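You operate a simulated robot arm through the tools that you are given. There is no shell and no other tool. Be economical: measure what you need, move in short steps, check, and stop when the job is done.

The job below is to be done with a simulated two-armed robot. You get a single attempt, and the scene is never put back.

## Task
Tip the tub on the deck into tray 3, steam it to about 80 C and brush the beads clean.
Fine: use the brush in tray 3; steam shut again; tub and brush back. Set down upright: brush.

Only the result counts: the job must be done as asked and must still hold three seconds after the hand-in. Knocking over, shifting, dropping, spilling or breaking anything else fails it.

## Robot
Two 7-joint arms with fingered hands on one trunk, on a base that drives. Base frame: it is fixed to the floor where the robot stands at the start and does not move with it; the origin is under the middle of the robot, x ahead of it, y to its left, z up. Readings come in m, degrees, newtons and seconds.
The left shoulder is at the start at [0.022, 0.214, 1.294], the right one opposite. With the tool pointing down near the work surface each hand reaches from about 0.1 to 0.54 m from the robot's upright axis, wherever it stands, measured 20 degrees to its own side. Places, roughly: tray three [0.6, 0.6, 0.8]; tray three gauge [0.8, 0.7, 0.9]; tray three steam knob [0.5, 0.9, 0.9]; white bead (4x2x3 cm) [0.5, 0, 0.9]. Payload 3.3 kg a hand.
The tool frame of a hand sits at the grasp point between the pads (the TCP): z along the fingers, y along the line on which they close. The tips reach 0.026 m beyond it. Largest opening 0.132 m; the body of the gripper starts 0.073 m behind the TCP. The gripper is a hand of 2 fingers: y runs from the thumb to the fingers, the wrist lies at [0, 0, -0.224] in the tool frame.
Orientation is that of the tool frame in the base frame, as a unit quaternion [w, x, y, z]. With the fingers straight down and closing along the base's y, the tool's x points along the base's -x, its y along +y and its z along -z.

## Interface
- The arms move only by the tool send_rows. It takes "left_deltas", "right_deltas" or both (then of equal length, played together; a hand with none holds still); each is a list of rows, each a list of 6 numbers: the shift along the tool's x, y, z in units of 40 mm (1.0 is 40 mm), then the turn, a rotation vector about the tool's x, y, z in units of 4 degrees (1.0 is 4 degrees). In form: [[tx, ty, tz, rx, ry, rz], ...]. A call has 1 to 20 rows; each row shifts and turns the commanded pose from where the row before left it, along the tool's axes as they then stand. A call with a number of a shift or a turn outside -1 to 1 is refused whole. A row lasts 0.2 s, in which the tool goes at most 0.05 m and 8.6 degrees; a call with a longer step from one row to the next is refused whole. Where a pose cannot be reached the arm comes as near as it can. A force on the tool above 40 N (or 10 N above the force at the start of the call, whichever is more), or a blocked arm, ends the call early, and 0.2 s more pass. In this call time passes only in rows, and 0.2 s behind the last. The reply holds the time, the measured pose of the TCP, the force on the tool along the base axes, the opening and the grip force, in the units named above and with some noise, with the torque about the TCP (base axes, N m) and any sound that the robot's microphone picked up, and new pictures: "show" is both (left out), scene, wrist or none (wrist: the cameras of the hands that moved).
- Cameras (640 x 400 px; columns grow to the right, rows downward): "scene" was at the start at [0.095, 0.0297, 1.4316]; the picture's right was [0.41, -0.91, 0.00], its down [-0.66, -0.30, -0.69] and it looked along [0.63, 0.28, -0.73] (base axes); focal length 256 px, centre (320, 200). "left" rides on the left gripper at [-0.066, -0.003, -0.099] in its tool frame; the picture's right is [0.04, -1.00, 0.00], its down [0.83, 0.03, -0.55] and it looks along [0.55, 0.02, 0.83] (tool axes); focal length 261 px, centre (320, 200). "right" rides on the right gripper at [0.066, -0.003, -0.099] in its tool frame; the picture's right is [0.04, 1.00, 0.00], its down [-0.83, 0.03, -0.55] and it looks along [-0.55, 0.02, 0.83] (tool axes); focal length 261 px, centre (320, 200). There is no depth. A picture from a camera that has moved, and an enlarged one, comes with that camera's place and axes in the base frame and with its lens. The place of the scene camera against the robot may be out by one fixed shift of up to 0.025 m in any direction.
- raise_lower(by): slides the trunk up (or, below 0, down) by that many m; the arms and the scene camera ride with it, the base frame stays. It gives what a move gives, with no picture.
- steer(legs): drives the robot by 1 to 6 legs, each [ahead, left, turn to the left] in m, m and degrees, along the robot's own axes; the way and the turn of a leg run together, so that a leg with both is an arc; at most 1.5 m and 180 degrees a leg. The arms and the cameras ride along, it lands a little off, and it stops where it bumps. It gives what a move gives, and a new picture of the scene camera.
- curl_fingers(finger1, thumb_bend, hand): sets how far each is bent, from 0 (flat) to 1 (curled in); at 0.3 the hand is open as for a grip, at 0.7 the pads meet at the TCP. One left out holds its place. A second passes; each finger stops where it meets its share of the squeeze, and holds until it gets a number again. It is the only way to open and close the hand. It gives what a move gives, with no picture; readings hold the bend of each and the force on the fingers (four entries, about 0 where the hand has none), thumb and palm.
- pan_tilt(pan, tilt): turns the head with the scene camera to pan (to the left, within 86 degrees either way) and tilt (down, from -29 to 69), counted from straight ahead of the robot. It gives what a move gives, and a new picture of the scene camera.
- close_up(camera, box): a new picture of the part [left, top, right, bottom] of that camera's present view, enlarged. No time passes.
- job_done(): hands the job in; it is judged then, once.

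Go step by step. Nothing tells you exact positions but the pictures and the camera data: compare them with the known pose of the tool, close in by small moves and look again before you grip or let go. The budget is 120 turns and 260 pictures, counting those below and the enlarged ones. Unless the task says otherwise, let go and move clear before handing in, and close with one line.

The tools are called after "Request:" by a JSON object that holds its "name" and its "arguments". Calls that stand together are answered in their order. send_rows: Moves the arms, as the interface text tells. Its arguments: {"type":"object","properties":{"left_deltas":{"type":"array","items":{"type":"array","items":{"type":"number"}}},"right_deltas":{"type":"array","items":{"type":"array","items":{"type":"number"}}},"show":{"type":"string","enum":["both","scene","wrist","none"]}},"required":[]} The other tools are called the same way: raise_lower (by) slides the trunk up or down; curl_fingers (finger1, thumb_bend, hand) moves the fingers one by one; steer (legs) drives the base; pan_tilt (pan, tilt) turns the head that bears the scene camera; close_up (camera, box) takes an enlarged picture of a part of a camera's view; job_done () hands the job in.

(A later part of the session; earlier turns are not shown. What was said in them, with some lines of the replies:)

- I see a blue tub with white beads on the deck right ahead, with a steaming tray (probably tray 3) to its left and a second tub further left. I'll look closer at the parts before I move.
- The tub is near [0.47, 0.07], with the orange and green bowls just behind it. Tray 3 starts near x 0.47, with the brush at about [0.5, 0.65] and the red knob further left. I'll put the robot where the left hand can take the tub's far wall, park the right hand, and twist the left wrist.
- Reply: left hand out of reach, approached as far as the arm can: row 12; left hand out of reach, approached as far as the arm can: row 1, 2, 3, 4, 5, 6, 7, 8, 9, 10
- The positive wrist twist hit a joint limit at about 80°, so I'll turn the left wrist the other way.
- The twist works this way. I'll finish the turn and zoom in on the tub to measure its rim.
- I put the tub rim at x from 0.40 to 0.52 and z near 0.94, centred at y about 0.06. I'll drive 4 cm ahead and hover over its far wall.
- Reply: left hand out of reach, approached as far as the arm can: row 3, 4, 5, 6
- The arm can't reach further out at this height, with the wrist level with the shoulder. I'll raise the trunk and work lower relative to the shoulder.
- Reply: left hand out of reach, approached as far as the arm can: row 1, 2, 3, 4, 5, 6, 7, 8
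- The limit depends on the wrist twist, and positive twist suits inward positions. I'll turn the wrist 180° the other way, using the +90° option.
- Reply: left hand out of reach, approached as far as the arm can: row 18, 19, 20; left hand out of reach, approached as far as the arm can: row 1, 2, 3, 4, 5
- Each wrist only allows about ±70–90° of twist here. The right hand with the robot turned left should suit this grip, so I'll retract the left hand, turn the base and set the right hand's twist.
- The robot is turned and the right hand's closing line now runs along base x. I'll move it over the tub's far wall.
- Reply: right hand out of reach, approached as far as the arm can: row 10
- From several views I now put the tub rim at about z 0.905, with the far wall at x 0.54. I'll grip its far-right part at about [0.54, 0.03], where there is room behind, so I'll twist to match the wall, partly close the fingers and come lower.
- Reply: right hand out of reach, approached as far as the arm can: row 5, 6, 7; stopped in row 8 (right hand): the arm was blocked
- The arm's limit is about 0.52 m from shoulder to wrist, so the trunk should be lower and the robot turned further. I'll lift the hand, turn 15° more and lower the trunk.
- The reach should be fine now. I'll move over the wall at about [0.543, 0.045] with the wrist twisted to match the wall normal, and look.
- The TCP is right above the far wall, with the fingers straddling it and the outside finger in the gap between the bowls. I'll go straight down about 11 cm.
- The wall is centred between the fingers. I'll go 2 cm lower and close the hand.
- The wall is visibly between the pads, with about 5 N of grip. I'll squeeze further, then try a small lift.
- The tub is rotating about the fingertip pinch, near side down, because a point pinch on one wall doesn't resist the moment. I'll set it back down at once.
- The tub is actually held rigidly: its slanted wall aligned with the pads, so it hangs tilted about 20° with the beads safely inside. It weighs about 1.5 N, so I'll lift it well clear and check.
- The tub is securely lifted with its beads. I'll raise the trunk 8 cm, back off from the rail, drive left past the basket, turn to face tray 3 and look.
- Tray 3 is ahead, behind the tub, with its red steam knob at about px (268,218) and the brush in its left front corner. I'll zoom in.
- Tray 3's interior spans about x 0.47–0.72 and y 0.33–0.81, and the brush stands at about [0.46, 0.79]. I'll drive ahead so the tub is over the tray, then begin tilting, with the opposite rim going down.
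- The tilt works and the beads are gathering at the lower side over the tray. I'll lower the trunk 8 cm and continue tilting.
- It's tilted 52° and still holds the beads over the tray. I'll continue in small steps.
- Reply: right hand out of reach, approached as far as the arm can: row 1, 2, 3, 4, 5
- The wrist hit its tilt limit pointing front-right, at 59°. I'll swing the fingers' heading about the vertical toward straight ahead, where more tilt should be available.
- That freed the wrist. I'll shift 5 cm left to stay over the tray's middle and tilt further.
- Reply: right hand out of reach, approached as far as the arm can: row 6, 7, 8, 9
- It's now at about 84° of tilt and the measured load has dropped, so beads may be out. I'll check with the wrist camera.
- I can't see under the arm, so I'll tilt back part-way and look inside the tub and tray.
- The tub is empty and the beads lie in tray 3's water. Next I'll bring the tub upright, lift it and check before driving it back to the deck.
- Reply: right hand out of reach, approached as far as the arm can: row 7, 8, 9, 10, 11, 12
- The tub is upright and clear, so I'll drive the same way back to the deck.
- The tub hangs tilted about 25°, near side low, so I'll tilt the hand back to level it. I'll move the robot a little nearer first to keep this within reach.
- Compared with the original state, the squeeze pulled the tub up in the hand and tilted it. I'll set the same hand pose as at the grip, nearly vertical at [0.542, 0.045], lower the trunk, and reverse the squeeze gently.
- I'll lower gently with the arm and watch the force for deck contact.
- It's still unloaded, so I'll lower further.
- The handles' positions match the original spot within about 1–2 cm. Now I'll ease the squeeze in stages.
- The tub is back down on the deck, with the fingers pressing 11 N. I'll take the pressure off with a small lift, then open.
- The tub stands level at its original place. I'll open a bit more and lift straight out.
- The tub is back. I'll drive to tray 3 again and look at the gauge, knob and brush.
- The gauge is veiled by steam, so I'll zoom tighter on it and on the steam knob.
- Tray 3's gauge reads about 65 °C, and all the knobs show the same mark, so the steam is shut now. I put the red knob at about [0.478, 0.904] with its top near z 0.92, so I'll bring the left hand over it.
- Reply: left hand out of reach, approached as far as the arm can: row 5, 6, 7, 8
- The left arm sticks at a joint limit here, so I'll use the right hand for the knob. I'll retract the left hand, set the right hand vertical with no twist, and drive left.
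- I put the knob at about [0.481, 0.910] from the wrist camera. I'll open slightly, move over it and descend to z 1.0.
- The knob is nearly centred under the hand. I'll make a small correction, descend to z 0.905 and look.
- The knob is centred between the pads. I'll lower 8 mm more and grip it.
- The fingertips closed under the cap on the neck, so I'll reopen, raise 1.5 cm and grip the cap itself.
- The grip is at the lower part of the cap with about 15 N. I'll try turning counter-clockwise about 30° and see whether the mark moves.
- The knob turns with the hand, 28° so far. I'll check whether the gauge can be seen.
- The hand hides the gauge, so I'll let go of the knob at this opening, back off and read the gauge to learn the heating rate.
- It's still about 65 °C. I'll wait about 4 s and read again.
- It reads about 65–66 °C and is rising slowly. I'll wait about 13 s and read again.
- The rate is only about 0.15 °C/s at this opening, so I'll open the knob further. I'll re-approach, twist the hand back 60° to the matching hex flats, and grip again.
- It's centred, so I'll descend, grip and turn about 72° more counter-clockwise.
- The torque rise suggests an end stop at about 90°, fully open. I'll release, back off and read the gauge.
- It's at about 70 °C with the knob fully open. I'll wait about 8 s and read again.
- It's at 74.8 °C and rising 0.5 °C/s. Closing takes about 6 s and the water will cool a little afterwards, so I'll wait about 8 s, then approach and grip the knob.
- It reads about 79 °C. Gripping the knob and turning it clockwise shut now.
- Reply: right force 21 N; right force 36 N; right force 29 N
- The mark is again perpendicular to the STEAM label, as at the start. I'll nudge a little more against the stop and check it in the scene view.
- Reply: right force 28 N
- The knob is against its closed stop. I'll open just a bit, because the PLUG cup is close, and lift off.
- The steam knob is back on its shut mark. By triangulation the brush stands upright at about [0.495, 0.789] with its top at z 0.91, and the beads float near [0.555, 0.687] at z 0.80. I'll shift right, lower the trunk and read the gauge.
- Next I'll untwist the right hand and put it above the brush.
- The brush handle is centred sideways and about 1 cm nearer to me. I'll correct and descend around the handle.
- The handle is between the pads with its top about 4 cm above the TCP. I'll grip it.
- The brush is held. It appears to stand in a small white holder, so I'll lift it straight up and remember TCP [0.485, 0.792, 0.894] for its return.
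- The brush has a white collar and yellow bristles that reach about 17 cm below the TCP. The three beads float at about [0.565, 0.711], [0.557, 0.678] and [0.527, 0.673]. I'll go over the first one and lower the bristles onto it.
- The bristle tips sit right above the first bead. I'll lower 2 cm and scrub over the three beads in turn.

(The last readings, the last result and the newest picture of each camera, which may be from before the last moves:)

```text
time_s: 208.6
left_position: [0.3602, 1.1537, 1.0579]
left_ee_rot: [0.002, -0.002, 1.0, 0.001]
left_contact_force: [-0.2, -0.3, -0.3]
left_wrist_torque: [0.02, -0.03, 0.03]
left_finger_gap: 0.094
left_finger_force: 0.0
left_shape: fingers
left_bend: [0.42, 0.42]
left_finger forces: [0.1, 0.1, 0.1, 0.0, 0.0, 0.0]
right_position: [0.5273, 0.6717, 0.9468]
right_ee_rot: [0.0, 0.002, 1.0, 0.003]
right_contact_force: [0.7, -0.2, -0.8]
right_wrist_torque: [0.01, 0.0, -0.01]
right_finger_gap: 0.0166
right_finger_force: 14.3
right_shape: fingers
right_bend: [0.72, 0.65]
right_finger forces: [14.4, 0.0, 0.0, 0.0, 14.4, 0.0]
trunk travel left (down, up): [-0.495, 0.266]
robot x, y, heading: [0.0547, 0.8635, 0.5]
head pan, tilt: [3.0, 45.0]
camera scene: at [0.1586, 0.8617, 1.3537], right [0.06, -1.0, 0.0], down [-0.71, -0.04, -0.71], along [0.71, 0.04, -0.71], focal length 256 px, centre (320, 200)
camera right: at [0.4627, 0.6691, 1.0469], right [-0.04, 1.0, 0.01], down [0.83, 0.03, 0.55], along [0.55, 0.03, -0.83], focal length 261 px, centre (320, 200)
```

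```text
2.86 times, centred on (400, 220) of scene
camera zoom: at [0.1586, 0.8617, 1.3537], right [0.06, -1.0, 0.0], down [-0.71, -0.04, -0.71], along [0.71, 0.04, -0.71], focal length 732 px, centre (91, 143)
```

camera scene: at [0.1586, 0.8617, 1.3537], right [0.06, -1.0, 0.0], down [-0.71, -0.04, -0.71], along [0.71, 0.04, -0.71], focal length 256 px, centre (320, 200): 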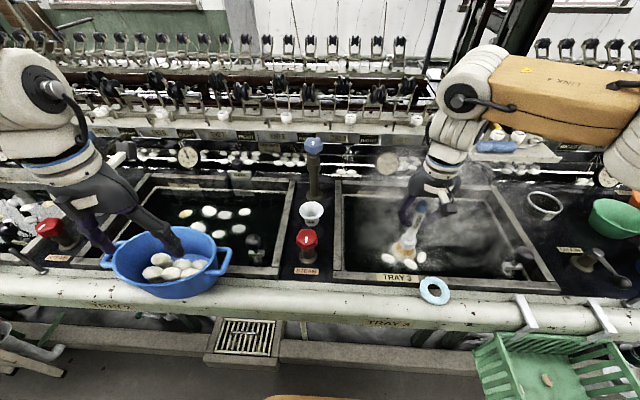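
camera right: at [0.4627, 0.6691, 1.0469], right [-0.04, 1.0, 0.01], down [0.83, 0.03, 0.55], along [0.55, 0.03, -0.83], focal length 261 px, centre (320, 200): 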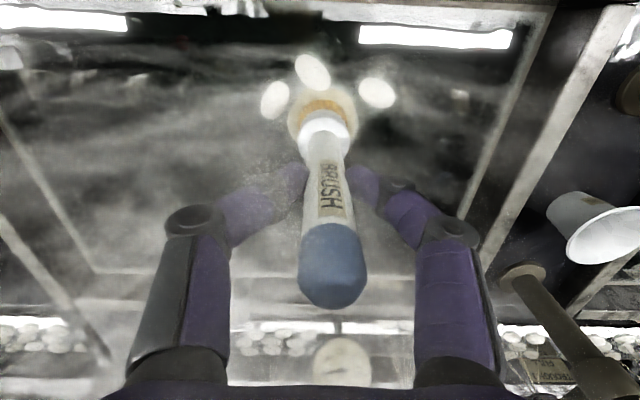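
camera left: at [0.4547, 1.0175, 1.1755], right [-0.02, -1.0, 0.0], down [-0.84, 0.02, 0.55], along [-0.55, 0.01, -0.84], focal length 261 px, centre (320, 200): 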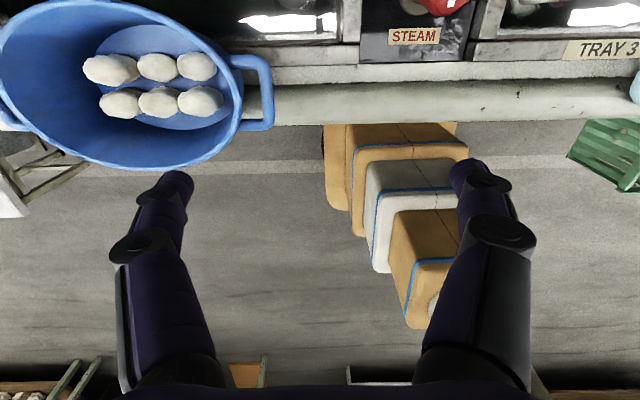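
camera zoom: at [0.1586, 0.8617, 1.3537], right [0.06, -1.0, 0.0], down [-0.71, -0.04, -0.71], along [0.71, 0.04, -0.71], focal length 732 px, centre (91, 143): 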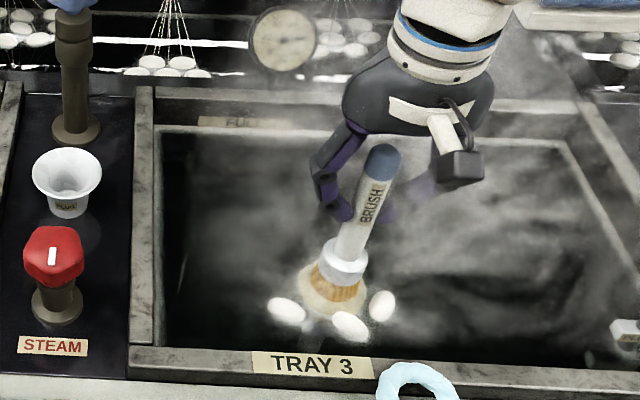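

The beads were pushed apart and look whiter. I'll raise the brush a little and inspect each bead and the gauge.

Request:
{"name": "send_rows", "arguments": {"right_deltas": [[0, 0, -0.8, 0, 0, 0], [-0.8, -0.3, -0.6, 0, 0, 0], [-0.8, -0.3, 0, 0, 0, 0], [-0.6, 0, 0, 0, 0, 0], [0, 0, 0, 0, 0, 0]], "show": "none"}}

Request:
{"name": "close_up", "arguments": {"camera": "scene", "box": [370, 230, 440, 275]}}

Request:
{"name": "close_up", "arguments": {"camera": "scene", "box": [368, 145, 408, 175]}}

```text
time_s: 209.8
left_position: [0.3602, 1.1579, 1.057]
left_ee_rot: [0.001, -0.002, 1.0, 0.001]
left_contact_force: [0.1, -0.4, 0.6]
left_wrist_torque: [0.0, -0.02, -0.01]
left_finger_gap: 0.0941
left_finger_force: 0.0
left_shape: fingers
left_bend: [0.42, 0.42]
left_finger forces: [0.1, 0.0, 0.0, 0.0, 0.1, 0.0]
right_position: [0.5871, 0.6514, 1.0051]
right_ee_rot: [-0.001, 0.001, 1.0, 0.003]
right_contact_force: [0.0, -0.2, -1.3]
right_wrist_torque: [0.0, -0.01, -0.03]
right_finger_gap: 0.0161
right_finger_force: 13.8
right_shape: fingers
right_bend: [0.72, 0.65]
right_finger forces: [14.2, 0.1, 0.0, 0.0, 13.6, 0.0]
right hand out of reach, approached as far as the arm can: row 4
trunk travel left (down, up): [-0.495, 0.266]
robot x, y, heading: [0.052, 0.8636, 0.4]
head pan, tilt: [3.0, 45.0]
```

```text
8.89 times, centred on (405, 252) of scene
camera zoom: at [0.1589, 0.8648, 1.3536], right [0.06, -1.0, 0.0], down [-0.71, -0.04, -0.71], along [0.71, 0.04, -0.71], focal length 2277 px, centre (-436, -267)
```

zoom: 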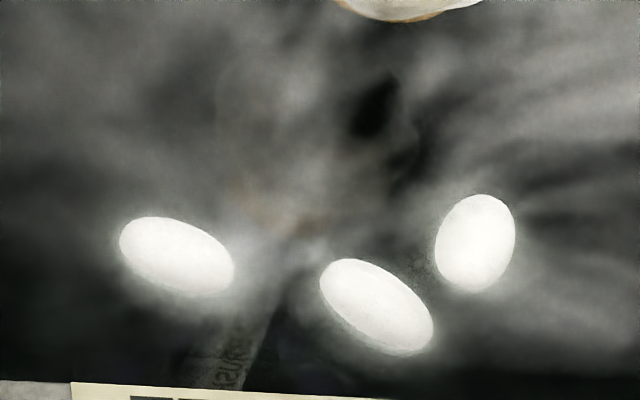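

```text
13.33 times, centred on (388, 160) of scene
camera zoom: at [0.1589, 0.8648, 1.3536], right [0.06, -1.0, 0.0], down [-0.71, -0.04, -0.71], along [0.71, 0.04, -0.71], focal length 3416 px, centre (-587, 733)
```

zoom: 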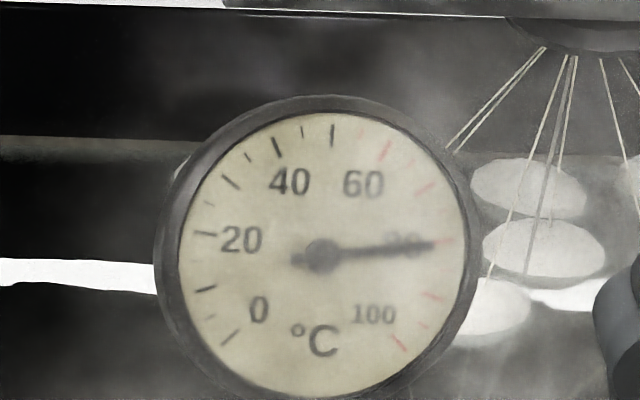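

All three beads now look pure white and the gauge stands at about 80–81 °C. I'll make one more light pass over each bead, then lift the brush.

Request:
{"name": "send_rows", "arguments": {"right_deltas": [[0.8, -0.27, 0, 0, 0, 0], [0.75, -0.26, 0.3, 0, 0, 0], [0, 0, 0.55, 0, 0, 0], [0, 0, 0.5, 0, 0, 0], [0, 0.3, 0, 0, 0, 0], [0, -0.6, 0, 0, 0, 0], [0, 0.6, 0, 0, 0, 0], [0, -0.3, 0, 0, 0, 0], [0, 0, -0.6, 0, 0, 0], [0.5, 0.78, 0, 0, 0, 0], [0, 0, 0.6, 0, 0, 0], [0.2, 0, 0, 0, 0, 0], [-0.4, 0, 0, 0, 0, 0], [0.2, 0, 0, 0, 0, 0], [0, 0, -0.6, 0, 0, 0], [-0.33, 0.9, 0, 0, 0, 0], [0, 0.43, 0.6, 0, 0, 0], [0, 0.3, 0, 0, 0, 0], [0, -0.6, 0, 0, 0, 0], [0, 0, -0.9, 0, 0, 0]], "show": "none"}}

Request:
{"name": "send_rows", "arguments": {"right_deltas": [[0, 0, -0.8, 0, 0, 0], [0, 0.3, -0.3, 0, 0, 0]], "show": "both"}}

Request:
{"name": "close_up", "arguments": {"camera": "scene", "box": [340, 190, 460, 285]}}

```text
time_s: 214.0
left_position: [0.3582, 1.1586, 1.0558]
left_ee_rot: [0.003, -0.002, 1.0, -0.001]
left_contact_force: [-1.0, 0.6, 0.0]
left_wrist_torque: [-0.01, 0.0, -0.01]
left_finger_gap: 0.0941
left_finger_force: 0.2
left_shape: fingers
left_bend: [0.42, 0.42]
left_finger forces: [0.1, 0.0, 0.1, 0.0, 0.0, 0.1]
right_position: [0.5175, 0.7049, 0.9867]
right_ee_rot: [-0.001, 0.001, 1.0, 0.001]
right_contact_force: [-0.2, 0.3, -0.8]
right_wrist_torque: [-0.03, 0.02, 0.04]
right_finger_gap: 0.0158
right_finger_force: 13.5
right_shape: fingers
right_bend: [0.72, 0.65]
right_finger forces: [13.9, 0.0, 0.0, 0.1, 13.3, 0.1]
trunk travel left (down, up): [-0.495, 0.266]
robot x, y, heading: [0.0505, 0.8646, 0.5]
head pan, tilt: [3.0, 45.0]
```

```text
time_s: 214.6
left_position: [0.3613, 1.156, 1.0565]
left_ee_rot: [0.002, -0.002, 1.0, 0.0]
left_contact_force: [-0.5, 0.2, -0.2]
left_wrist_torque: [-0.01, -0.04, 0.01]
left_finger_gap: 0.0942
left_finger_force: 0.0
left_shape: fingers
left_bend: [0.42, 0.42]
left_finger forces: [0.0, 0.0, 0.0, 0.0, 0.0, 0.0]
right_position: [0.5199, 0.7137, 1.031]
right_ee_rot: [-0.001, 0.001, 1.0, 0.001]
right_contact_force: [-0.1, 0.1, -1.1]
right_wrist_torque: [0.02, 0.01, -0.01]
right_finger_gap: 0.0159
right_finger_force: 13.1
right_shape: fingers
right_bend: [0.72, 0.65]
right_finger forces: [13.7, 0.0, 0.0, 0.0, 13.2, 0.0]
trunk travel left (down, up): [-0.495, 0.266]
robot x, y, heading: [0.0542, 0.8646, 0.3]
head pan, tilt: [3.0, 45.0]
camera scene: at [0.1593, 0.8651, 1.3536], right [0.06, -1.0, 0.0], down [-0.71, -0.04, -0.71], along [0.71, 0.04, -0.71], focal length 256 px, centre (320, 200)
camera right: at [0.4555, 0.7123, 1.1308], right [-0.04, 1.0, 0.0], down [0.83, 0.03, 0.55], along [0.55, 0.02, -0.83], focal length 261 px, centre (320, 200)
```

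scene: 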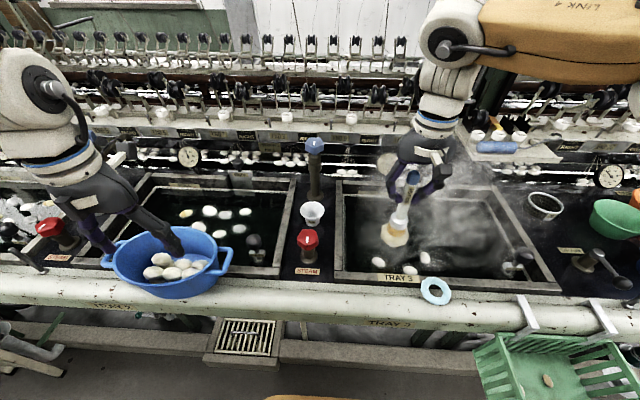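
right: 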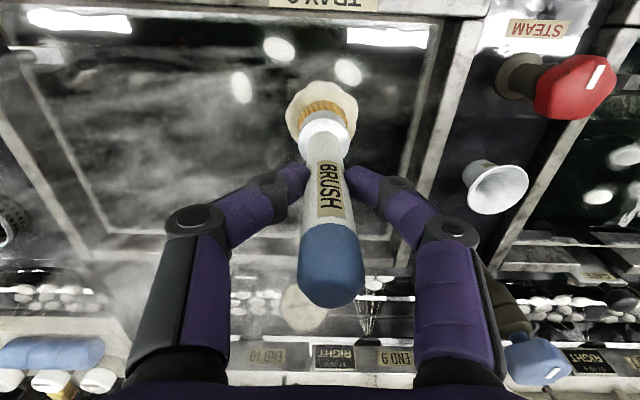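

```text
4.21 times, centred on (400, 238) of scene
camera zoom: at [0.1593, 0.8651, 1.3536], right [0.06, -1.0, 0.0], down [-0.71, -0.04, -0.71], along [0.71, 0.04, -0.71], focal length 1079 px, centre (-17, 42)
```

zoom: 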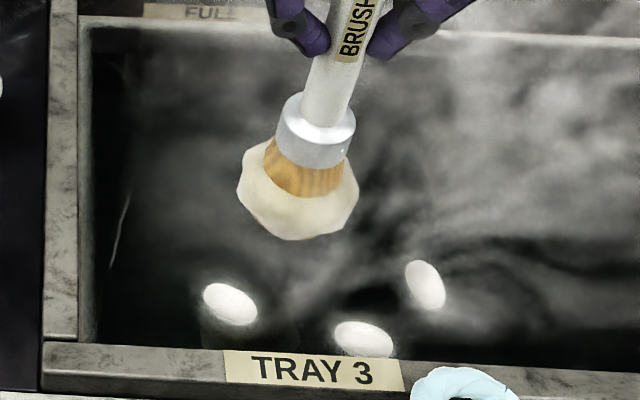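

The brush picked up the floss and all three beads are clean white. I'll take the brush back over its spot and lower it.

Request:
{"name": "send_rows", "arguments": {"right_deltas": [[0.29, 0.66, 0, 0, 0, 0], [0.29, 0.65, 0, 0, 0, 0], [0.28, 0.65, 0, 0, 0, 0], [0, 0, 0.6, 0, 0, 0], [0, 0, 0.6, 0, 0, 0], [0, 0, 0.6, 0, 0, 0], [0, 0, 0.6, 0, 0, 0], [0, 0, 0.4, 0, 0, 0], [0, 0, 0.3, 0, 0, 0], [0, 0, 0, 0, 0, 0]], "show": "both"}}

Request:
{"name": "close_up", "arguments": {"camera": "scene", "box": [310, 180, 450, 290]}}

```text
time_s: 216.8
left_position: [0.3592, 1.1558, 1.0571]
left_ee_rot: [0.001, -0.003, 1.0, -0.001]
left_contact_force: [-0.5, 0.4, 0.2]
left_wrist_torque: [-0.03, 0.01, 0.04]
left_finger_gap: 0.0944
left_finger_force: 0.1
left_shape: fingers
left_bend: [0.42, 0.42]
left_finger forces: [0.0, 0.0, 0.0, 0.0, 0.0, 0.0]
right_position: [0.4853, 0.7926, 0.9083]
right_ee_rot: [-0.001, 0.001, 1.0, 0.001]
right_contact_force: [-0.5, -0.1, -1.1]
right_wrist_torque: [-0.01, 0.0, -0.02]
right_finger_gap: 0.0156
right_finger_force: 13.5
right_shape: fingers
right_bend: [0.72, 0.65]
right_finger forces: [13.6, 0.0, 0.0, 0.0, 12.9, 0.0]
trunk travel left (down, up): [-0.495, 0.266]
robot x, y, heading: [0.0534, 0.8611, 0.6]
head pan, tilt: [3.0, 45.0]
camera scene: at [0.1588, 0.8649, 1.3537], right [0.06, -1.0, 0.0], down [-0.71, -0.04, -0.71], along [0.71, 0.04, -0.71], focal length 256 px, centre (320, 200)
camera right: at [0.4205, 0.7911, 1.007], right [-0.04, 1.0, 0.0], down [0.83, 0.03, 0.55], along [0.55, 0.02, -0.83], focal length 261 px, centre (320, 200)
```

scene: 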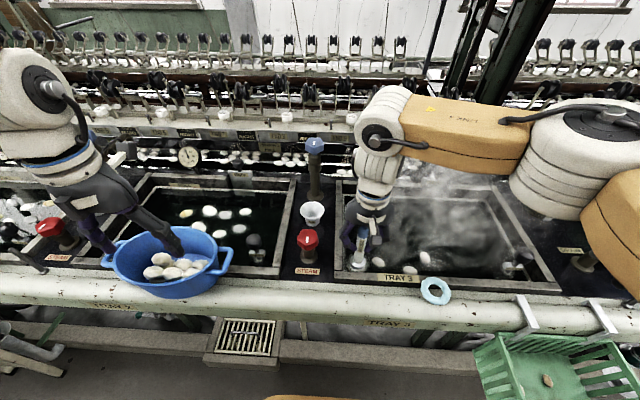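
right: 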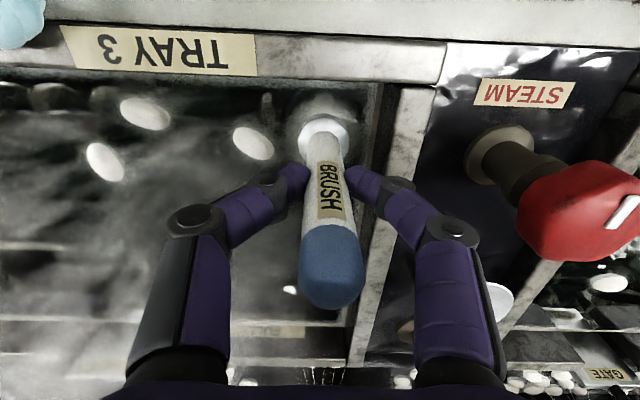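

```text
3.64 times, centred on (380, 235) of scene
camera zoom: at [0.1588, 0.8649, 1.3537], right [0.06, -1.0, 0.0], down [-0.71, -0.04, -0.71], along [0.71, 0.04, -0.71], focal length 932 px, centre (102, 73)
```

zoom: 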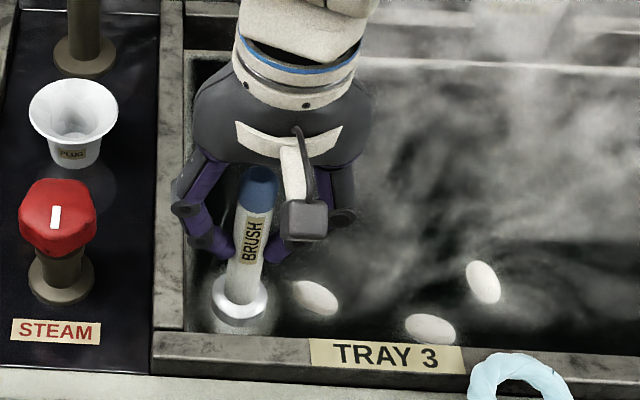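

The brush hasn't slipped in the hand. I'll lower it the last 15 mm slowly.

Request:
{"name": "send_rows", "arguments": {"right_deltas": [[0, 0, 0.12, 0, 0, 0], [0, 0, 0.12, 0, 0, 0], [0, 0, 0.1, 0, 0, 0], [0, 0, 0, 0, 0, 0]], "show": "none"}}

```text
time_s: 217.8
left_position: [0.3597, 1.1571, 1.0574]
left_ee_rot: [0.001, -0.002, 1.0, 0.0]
left_contact_force: [-0.3, -0.5, -0.4]
left_wrist_torque: [0.01, -0.01, 0.01]
left_finger_gap: 0.0943
left_finger_force: 0.1
left_shape: fingers
left_bend: [0.42, 0.42]
left_finger forces: [0.0, 0.0, 0.0, 0.0, 0.0, 0.0]
right_position: [0.4855, 0.7926, 0.8952]
right_ee_rot: [0.0, 0.001, 1.0, 0.001]
right_contact_force: [0.1, -0.5, -1.8]
right_wrist_torque: [-0.01, 0.04, -0.03]
right_finger_gap: 0.0157
right_finger_force: 13.5
right_shape: fingers
right_bend: [0.72, 0.65]
right_finger forces: [13.6, 0.0, 0.0, 0.0, 13.0, 0.1]
trunk travel left (down, up): [-0.495, 0.266]
robot x, y, heading: [0.0526, 0.8599, 0.1]
head pan, tilt: [3.0, 45.0]
```

There's no clear contact yet, so I'll go a few more millimetres.

Request:
{"name": "send_rows", "arguments": {"right_deltas": [[0, 0, 0.06, 0, 0, 0], [0, 0, 0, 0, 0, 0], [0, 0, 0, 0, 0, 0]], "show": "none"}}

Request:
{"name": "send_rows", "arguments": {"right_deltas": [[0, 0, 0.06, 0, 0, 0], [0, 0, 0, 0, 0, 0], [0, 0, 0, 0, 0, 0]], "show": "wrist"}}

```text
time_s: 218.6
left_position: [0.3593, 1.1571, 1.0567]
left_ee_rot: [0.002, -0.003, 1.0, 0.0]
left_contact_force: [-0.1, -0.5, -0.2]
left_wrist_torque: [0.03, -0.01, -0.01]
left_finger_gap: 0.0946
left_finger_force: 0.0
left_shape: fingers
left_bend: [0.42, 0.42]
left_finger forces: [0.0, 0.0, 0.1, 0.1, 0.1, 0.1]
right_position: [0.4851, 0.7936, 0.8916]
right_ee_rot: [-0.002, 0.002, 1.0, 0.002]
right_contact_force: [0.5, -1.6, 5.8]
right_wrist_torque: [-0.02, -0.03, 0.01]
right_finger_gap: 0.0155
right_finger_force: 14.0
right_shape: fingers
right_bend: [0.72, 0.65]
right_finger forces: [15.0, 0.1, 0.1, 0.1, 15.3, 0.0]
trunk travel left (down, up): [-0.495, 0.266]
robot x, y, heading: [0.0526, 0.862, 0.4]
head pan, tilt: [3.0, 45.0]
```

```text
time_s: 219.4
left_position: [0.3587, 1.1555, 1.0577]
left_ee_rot: [0.003, -0.002, 1.0, -0.001]
left_contact_force: [-0.1, 1.0, -0.6]
left_wrist_torque: [0.01, 0.03, 0.01]
left_finger_gap: 0.0944
left_finger_force: 0.4
left_shape: fingers
left_bend: [0.42, 0.42]
left_finger forces: [0.0, 0.0, 0.1, 0.1, 0.0, 0.0]
right_position: [0.4837, 0.7933, 0.8895]
right_ee_rot: [-0.001, 0.0, 1.0, 0.002]
right_contact_force: [-0.8, -1.5, 15.6]
right_wrist_torque: [0.01, -0.04, -0.04]
right_finger_gap: 0.0147
right_finger_force: 17.2
right_shape: fingers
right_bend: [0.73, 0.71]
right_finger forces: [16.9, 0.0, 0.0, 0.0, 18.0, 0.0]
trunk travel left (down, up): [-0.495, 0.266]
robot x, y, heading: [0.0492, 0.8609, 0.2]
head pan, tilt: [3.0, 45.0]
camera right: at [0.4203, 0.791, 0.9897], right [-0.04, 1.0, 0.0], down [0.83, 0.03, 0.55], along [0.55, 0.02, -0.83], focal length 261 px, centre (320, 200)
```

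right: 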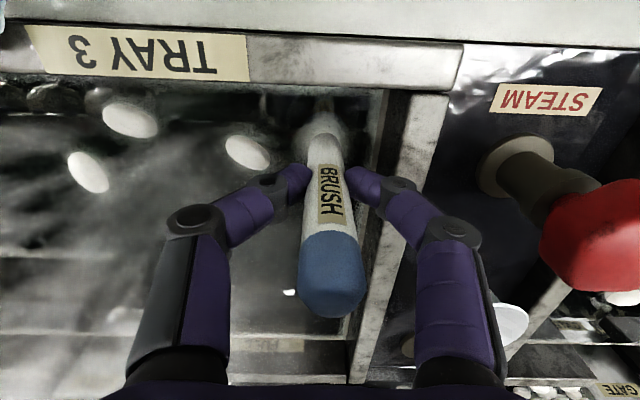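

It's firmly seated, so I'll relieve the pressure by about 3 mm and open gently.

Request:
{"name": "send_rows", "arguments": {"right_deltas": [[0, 0, -0.08, 0, 0, 0], [0, 0, 0, 0, 0, 0]], "show": "none"}}

Request:
{"name": "curl_fingers", "arguments": {"hand": "right", "finger1": 0.62, "thumb_bend": 0.62}}

Request:
{"name": "close_up", "arguments": {"camera": "right", "box": [0, 0, 640, 400]}}

Request:
{"name": "curl_fingers", "arguments": {"hand": "right", "finger1": 0.5, "thumb_bend": 0.5}}

Request:
{"name": "close_up", "arguments": {"camera": "right", "box": [0, 0, 640, 400]}}

```text
time_s: 220.0
left_position: [0.3602, 1.1567, 1.0556]
left_ee_rot: [0.001, -0.003, 1.0, 0.0]
left_contact_force: [-0.6, 0.7, 0.4]
left_wrist_torque: [-0.01, 0.02, 0.01]
left_finger_gap: 0.0943
left_finger_force: 0.0
left_shape: fingers
left_bend: [0.42, 0.42]
left_finger forces: [0.1, 0.0, 0.0, 0.0, 0.0, 0.1]
right_position: [0.4843, 0.7948, 0.892]
right_ee_rot: [-0.002, 0.001, 1.0, 0.001]
right_contact_force: [1.1, -0.3, -0.9]
right_wrist_torque: [-0.05, 0.0, 0.01]
right_finger_gap: 0.0155
right_finger_force: 14.5
right_shape: fingers
right_bend: [0.73, 0.71]
right_finger forces: [14.5, 0.0, 0.0, 0.0, 14.1, 0.0]
trunk travel left (down, up): [-0.495, 0.266]
robot x, y, heading: [0.0491, 0.8635, 0.5]
head pan, tilt: [3.0, 45.0]
```

```text
time_s: 221.0
left_position: [0.3594, 1.1554, 1.0572]
left_ee_rot: [0.001, -0.003, 1.0, 0.0]
left_contact_force: [-1.4, 0.5, 0.7]
left_wrist_torque: [-0.01, 0.02, 0.04]
left_finger_gap: 0.0942
left_finger_force: 0.0
left_shape: fingers
left_bend: [0.42, 0.42]
left_finger forces: [0.1, 0.0, 0.1, 0.0, 0.0, 0.0]
right_position: [0.4852, 0.7925, 0.8915]
right_ee_rot: [-0.001, 0.001, 1.0, 0.001]
right_contact_force: [-0.4, 0.2, 0.1]
right_wrist_torque: [0.03, -0.01, -0.01]
right_finger_gap: 0.0261
right_finger_force: 0.7
right_shape: fingers
right_bend: [0.62, 0.62]
right_finger forces: [0.2, 0.1, 0.1, 0.0, 0.0, 0.0]
trunk travel left (down, up): [-0.495, 0.266]
robot x, y, heading: [0.0503, 0.8621, 0.5]
head pan, tilt: [3.0, 45.0]
```

```text
1.00 times, centred on (320, 200) of right (not enlarged: the box is as wide or as high as the picture)
camera zoom: at [0.4209, 0.7911, 0.9922], right [-0.04, 1.0, 0.0], down [0.83, 0.03, 0.55], along [0.55, 0.02, -0.83], focal length 261 px, centre (320, 200)
```

zoom: 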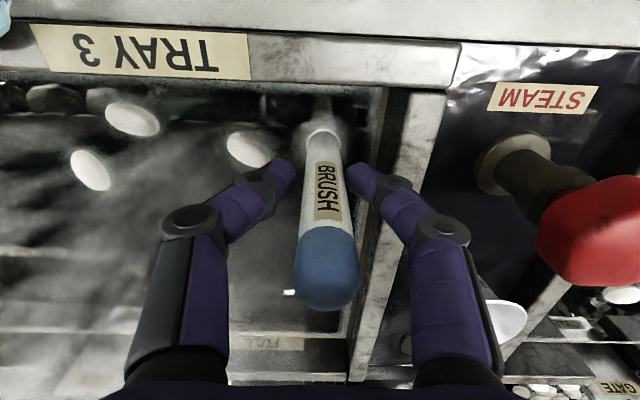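

```text
time_s: 222.0
left_position: [0.3595, 1.156, 1.0569]
left_ee_rot: [0.002, -0.003, 1.0, 0.0]
left_contact_force: [1.0, 0.3, -0.9]
left_wrist_torque: [0.02, 0.0, -0.03]
left_finger_gap: 0.0942
left_finger_force: 0.0
left_shape: fingers
left_bend: [0.42, 0.42]
left_finger forces: [0.0, 0.0, 0.0, 0.0, 0.0, 0.0]
right_position: [0.4843, 0.793, 0.8924]
right_ee_rot: [-0.002, 0.001, 1.0, 0.002]
right_contact_force: [0.4, -1.9, 0.5]
right_wrist_torque: [0.03, -0.04, -0.01]
right_finger_gap: 0.0642
right_finger_force: 0.6
right_shape: fingers
right_bend: [0.51, 0.5]
right_finger forces: [1.1, 0.0, 0.0, 0.1, 0.0, 0.0]
trunk travel left (down, up): [-0.495, 0.266]
robot x, y, heading: [0.0496, 0.8632, 0.5]
head pan, tilt: [3.0, 45.0]
```

```text
1.00 times, centred on (320, 200) of right (not enlarged: the box is as wide or as high as the picture)
camera zoom: at [0.421, 0.791, 0.9922], right [-0.04, 1.0, 0.0], down [0.83, 0.03, 0.55], along [0.55, 0.02, -0.83], focal length 261 px, centre (320, 200)
```

zoom: 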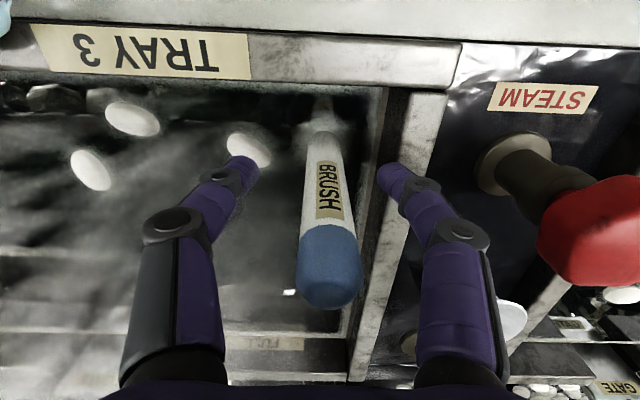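

The brush stands upright by itself. I'll lift the hand straight up and check.

Request:
{"name": "send_rows", "arguments": {"right_deltas": [[0, 0, -0.3, 0, 0, 0], [0, 0, -0.6, 0, 0, 0], [0, 0, -0.9, 0, 0, 0], [0, 0, -0.9, 0, 0, 0], [0, 0, -0.9, 0, 0, 0], [0.8, -0.6, 0, 0, 0, 0], [0.8, -0.6, 0, 0, 0, 0], [0.8, -0.6, 0, 0, 0, 0]], "show": "both"}}

Request:
{"name": "close_up", "arguments": {"camera": "scene", "box": [290, 150, 450, 290]}}

Request:
{"name": "close_up", "arguments": {"camera": "scene", "box": [368, 145, 408, 175]}}

```text
time_s: 223.8
left_position: [0.3597, 1.1553, 1.0569]
left_ee_rot: [0.003, -0.003, 1.0, 0.0]
left_contact_force: [-0.5, 0.7, 0.6]
left_wrist_torque: [0.02, 0.01, -0.03]
left_finger_gap: 0.0942
left_finger_force: 0.1
left_shape: fingers
left_bend: [0.42, 0.42]
left_finger forces: [0.1, 0.0, 0.1, 0.0, 0.1, 0.0]
right_position: [0.3886, 0.7213, 1.0385]
right_ee_rot: [0.0, 0.002, 1.0, 0.002]
right_contact_force: [0.3, -1.0, 0.2]
right_wrist_torque: [0.03, 0.01, 0.02]
right_finger_gap: 0.0659
right_finger_force: 0.0
right_shape: fingers
right_bend: [0.5, 0.5]
right_finger forces: [0.0, 0.0, 0.1, 0.0, 0.0, 0.1]
trunk travel left (down, up): [-0.495, 0.266]
robot x, y, heading: [0.0516, 0.8636, 0.4]
head pan, tilt: [3.0, 45.0]
camera scene: at [0.1582, 0.8637, 1.3537], right [0.06, -1.0, 0.0], down [-0.71, -0.04, -0.71], along [0.71, 0.04, -0.71], focal length 256 px, centre (320, 200)
camera right: at [0.3245, 0.7183, 1.1376], right [-0.04, 1.0, 0.0], down [0.83, 0.03, 0.55], along [0.55, 0.02, -0.83], focal length 261 px, centre (320, 200)
```

scene: 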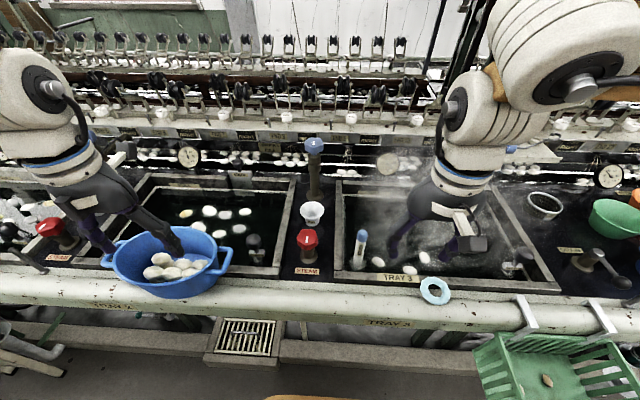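
right: 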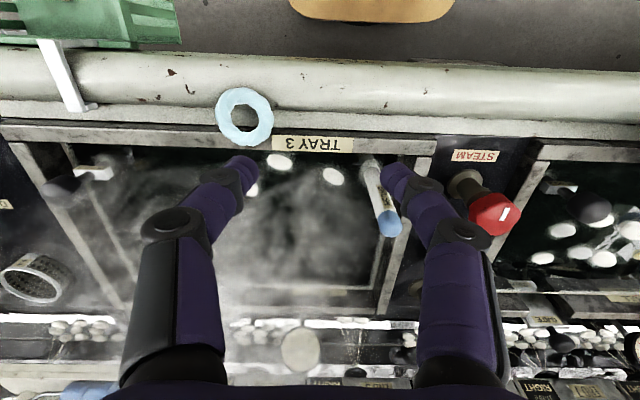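

```text
2.86 times, centred on (370, 220) of scene
camera zoom: at [0.1582, 0.8637, 1.3537], right [0.06, -1.0, 0.0], down [-0.71, -0.04, -0.71], along [0.71, 0.04, -0.71], focal length 732 px, centre (177, 143)
```

zoom: 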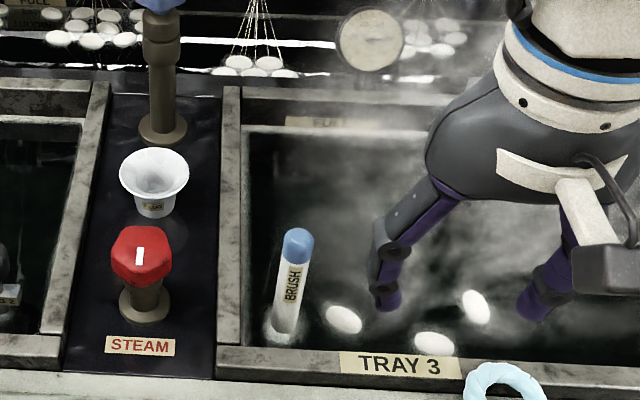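

```text
13.33 times, centred on (388, 160) of scene
camera zoom: at [0.1582, 0.8637, 1.3537], right [0.06, -1.0, 0.0], down [-0.71, -0.04, -0.71], along [0.71, 0.04, -0.71], focal length 3416 px, centre (-587, 733)
```

zoom: 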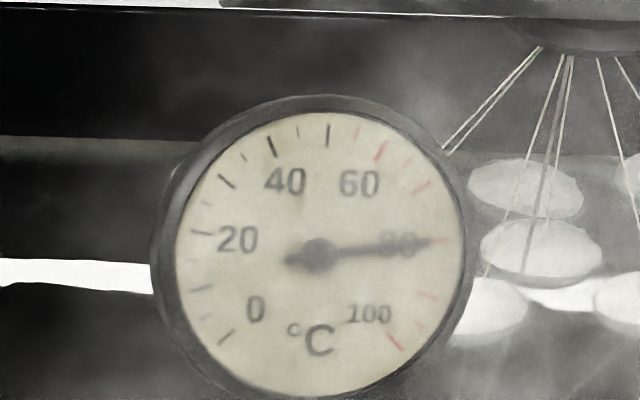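

The brush stands upright at its spot, the gauge reads 80 °C and the steam is shut. I'll take the hand well clear and check the tub once more.

Request:
{"name": "send_rows", "arguments": {"right_deltas": [[0.5, 0, -0.8, 0, 0, 0], [0.5, 0, -0.8, 0, 0, 0], [0.3, 0, -0.8, 0, 0, 0]], "show": "none"}}

Request:
{"name": "pan_tilt", "arguments": {"pan": -35, "tilt": 40}}

```text
time_s: 224.6
left_position: [0.3593, 1.1567, 1.0566]
left_ee_rot: [0.003, -0.003, 1.0, 0.0]
left_contact_force: [-1.0, 0.4, 0.0]
left_wrist_torque: [-0.03, 0.01, -0.02]
left_finger_gap: 0.0941
left_finger_force: 0.1
left_shape: fingers
left_bend: [0.42, 0.42]
left_finger forces: [0.1, 0.0, 0.1, 0.1, 0.1, 0.0]
right_position: [0.3354, 0.7209, 1.1344]
right_ee_rot: [-0.001, 0.001, 1.0, 0.001]
right_contact_force: [0.7, -0.7, 0.5]
right_wrist_torque: [-0.02, -0.03, -0.02]
right_finger_gap: 0.0658
right_finger_force: 0.0
right_shape: fingers
right_bend: [0.5, 0.5]
right_finger forces: [0.0, 0.0, 0.1, 0.0, 0.1, 0.0]
trunk travel left (down, up): [-0.495, 0.266]
robot x, y, heading: [0.0512, 0.8613, 0.2]
head pan, tilt: [3.0, 45.0]
```

```text
time_s: 225.6
left_position: [0.3595, 1.157, 1.057]
left_ee_rot: [0.002, -0.003, 1.0, -0.001]
left_contact_force: [0.2, 0.0, -0.2]
left_wrist_torque: [0.01, 0.02, -0.02]
left_finger_gap: 0.0941
left_finger_force: 0.0
left_shape: fingers
left_bend: [0.42, 0.42]
left_finger forces: [0.0, 0.0, 0.1, 0.1, 0.1, 0.0]
right_position: [0.3375, 0.7224, 1.1326]
right_ee_rot: [-0.001, 0.001, 1.0, 0.002]
right_contact_force: [-0.3, -0.3, -0.5]
right_wrist_torque: [-0.02, 0.02, -0.05]
right_finger_gap: 0.0659
right_finger_force: 0.0
right_shape: fingers
right_bend: [0.5, 0.5]
right_finger forces: [0.1, 0.0, 0.0, 0.0, 0.0, 0.0]
trunk travel left (down, up): [-0.495, 0.266]
robot x, y, heading: [0.052, 0.8647, 0.3]
head pan, tilt: [-35.0, 40.0]
camera scene: at [0.1476, 0.8118, 1.3609], right [-0.57, -0.82, 0.0], down [-0.53, 0.36, -0.77], along [0.63, -0.43, -0.64], focal length 256 px, centre (320, 200)
```

scene: 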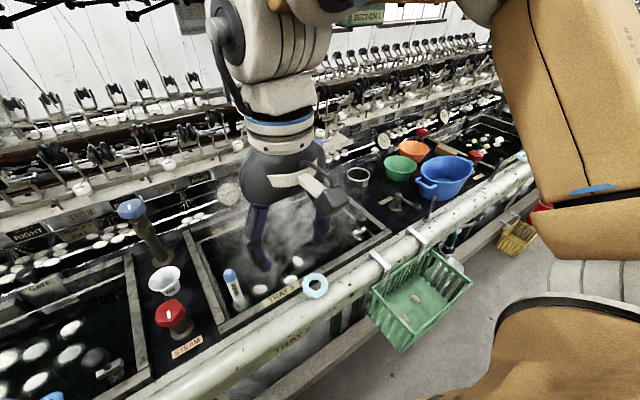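

The tub is on the deck, the brush is upright, the steam is shut, and nothing else in view has moved. I'm handing in.

Request:
{"name": "job_done", "arguments": {}}

```text
The job is handed in.
```

The beads were tipped into tray 3, steamed to about 80 °C and brushed clean with the tray 3 brush; the steam is shut, the tub is back on the deck, and the brush stands upright in its place.
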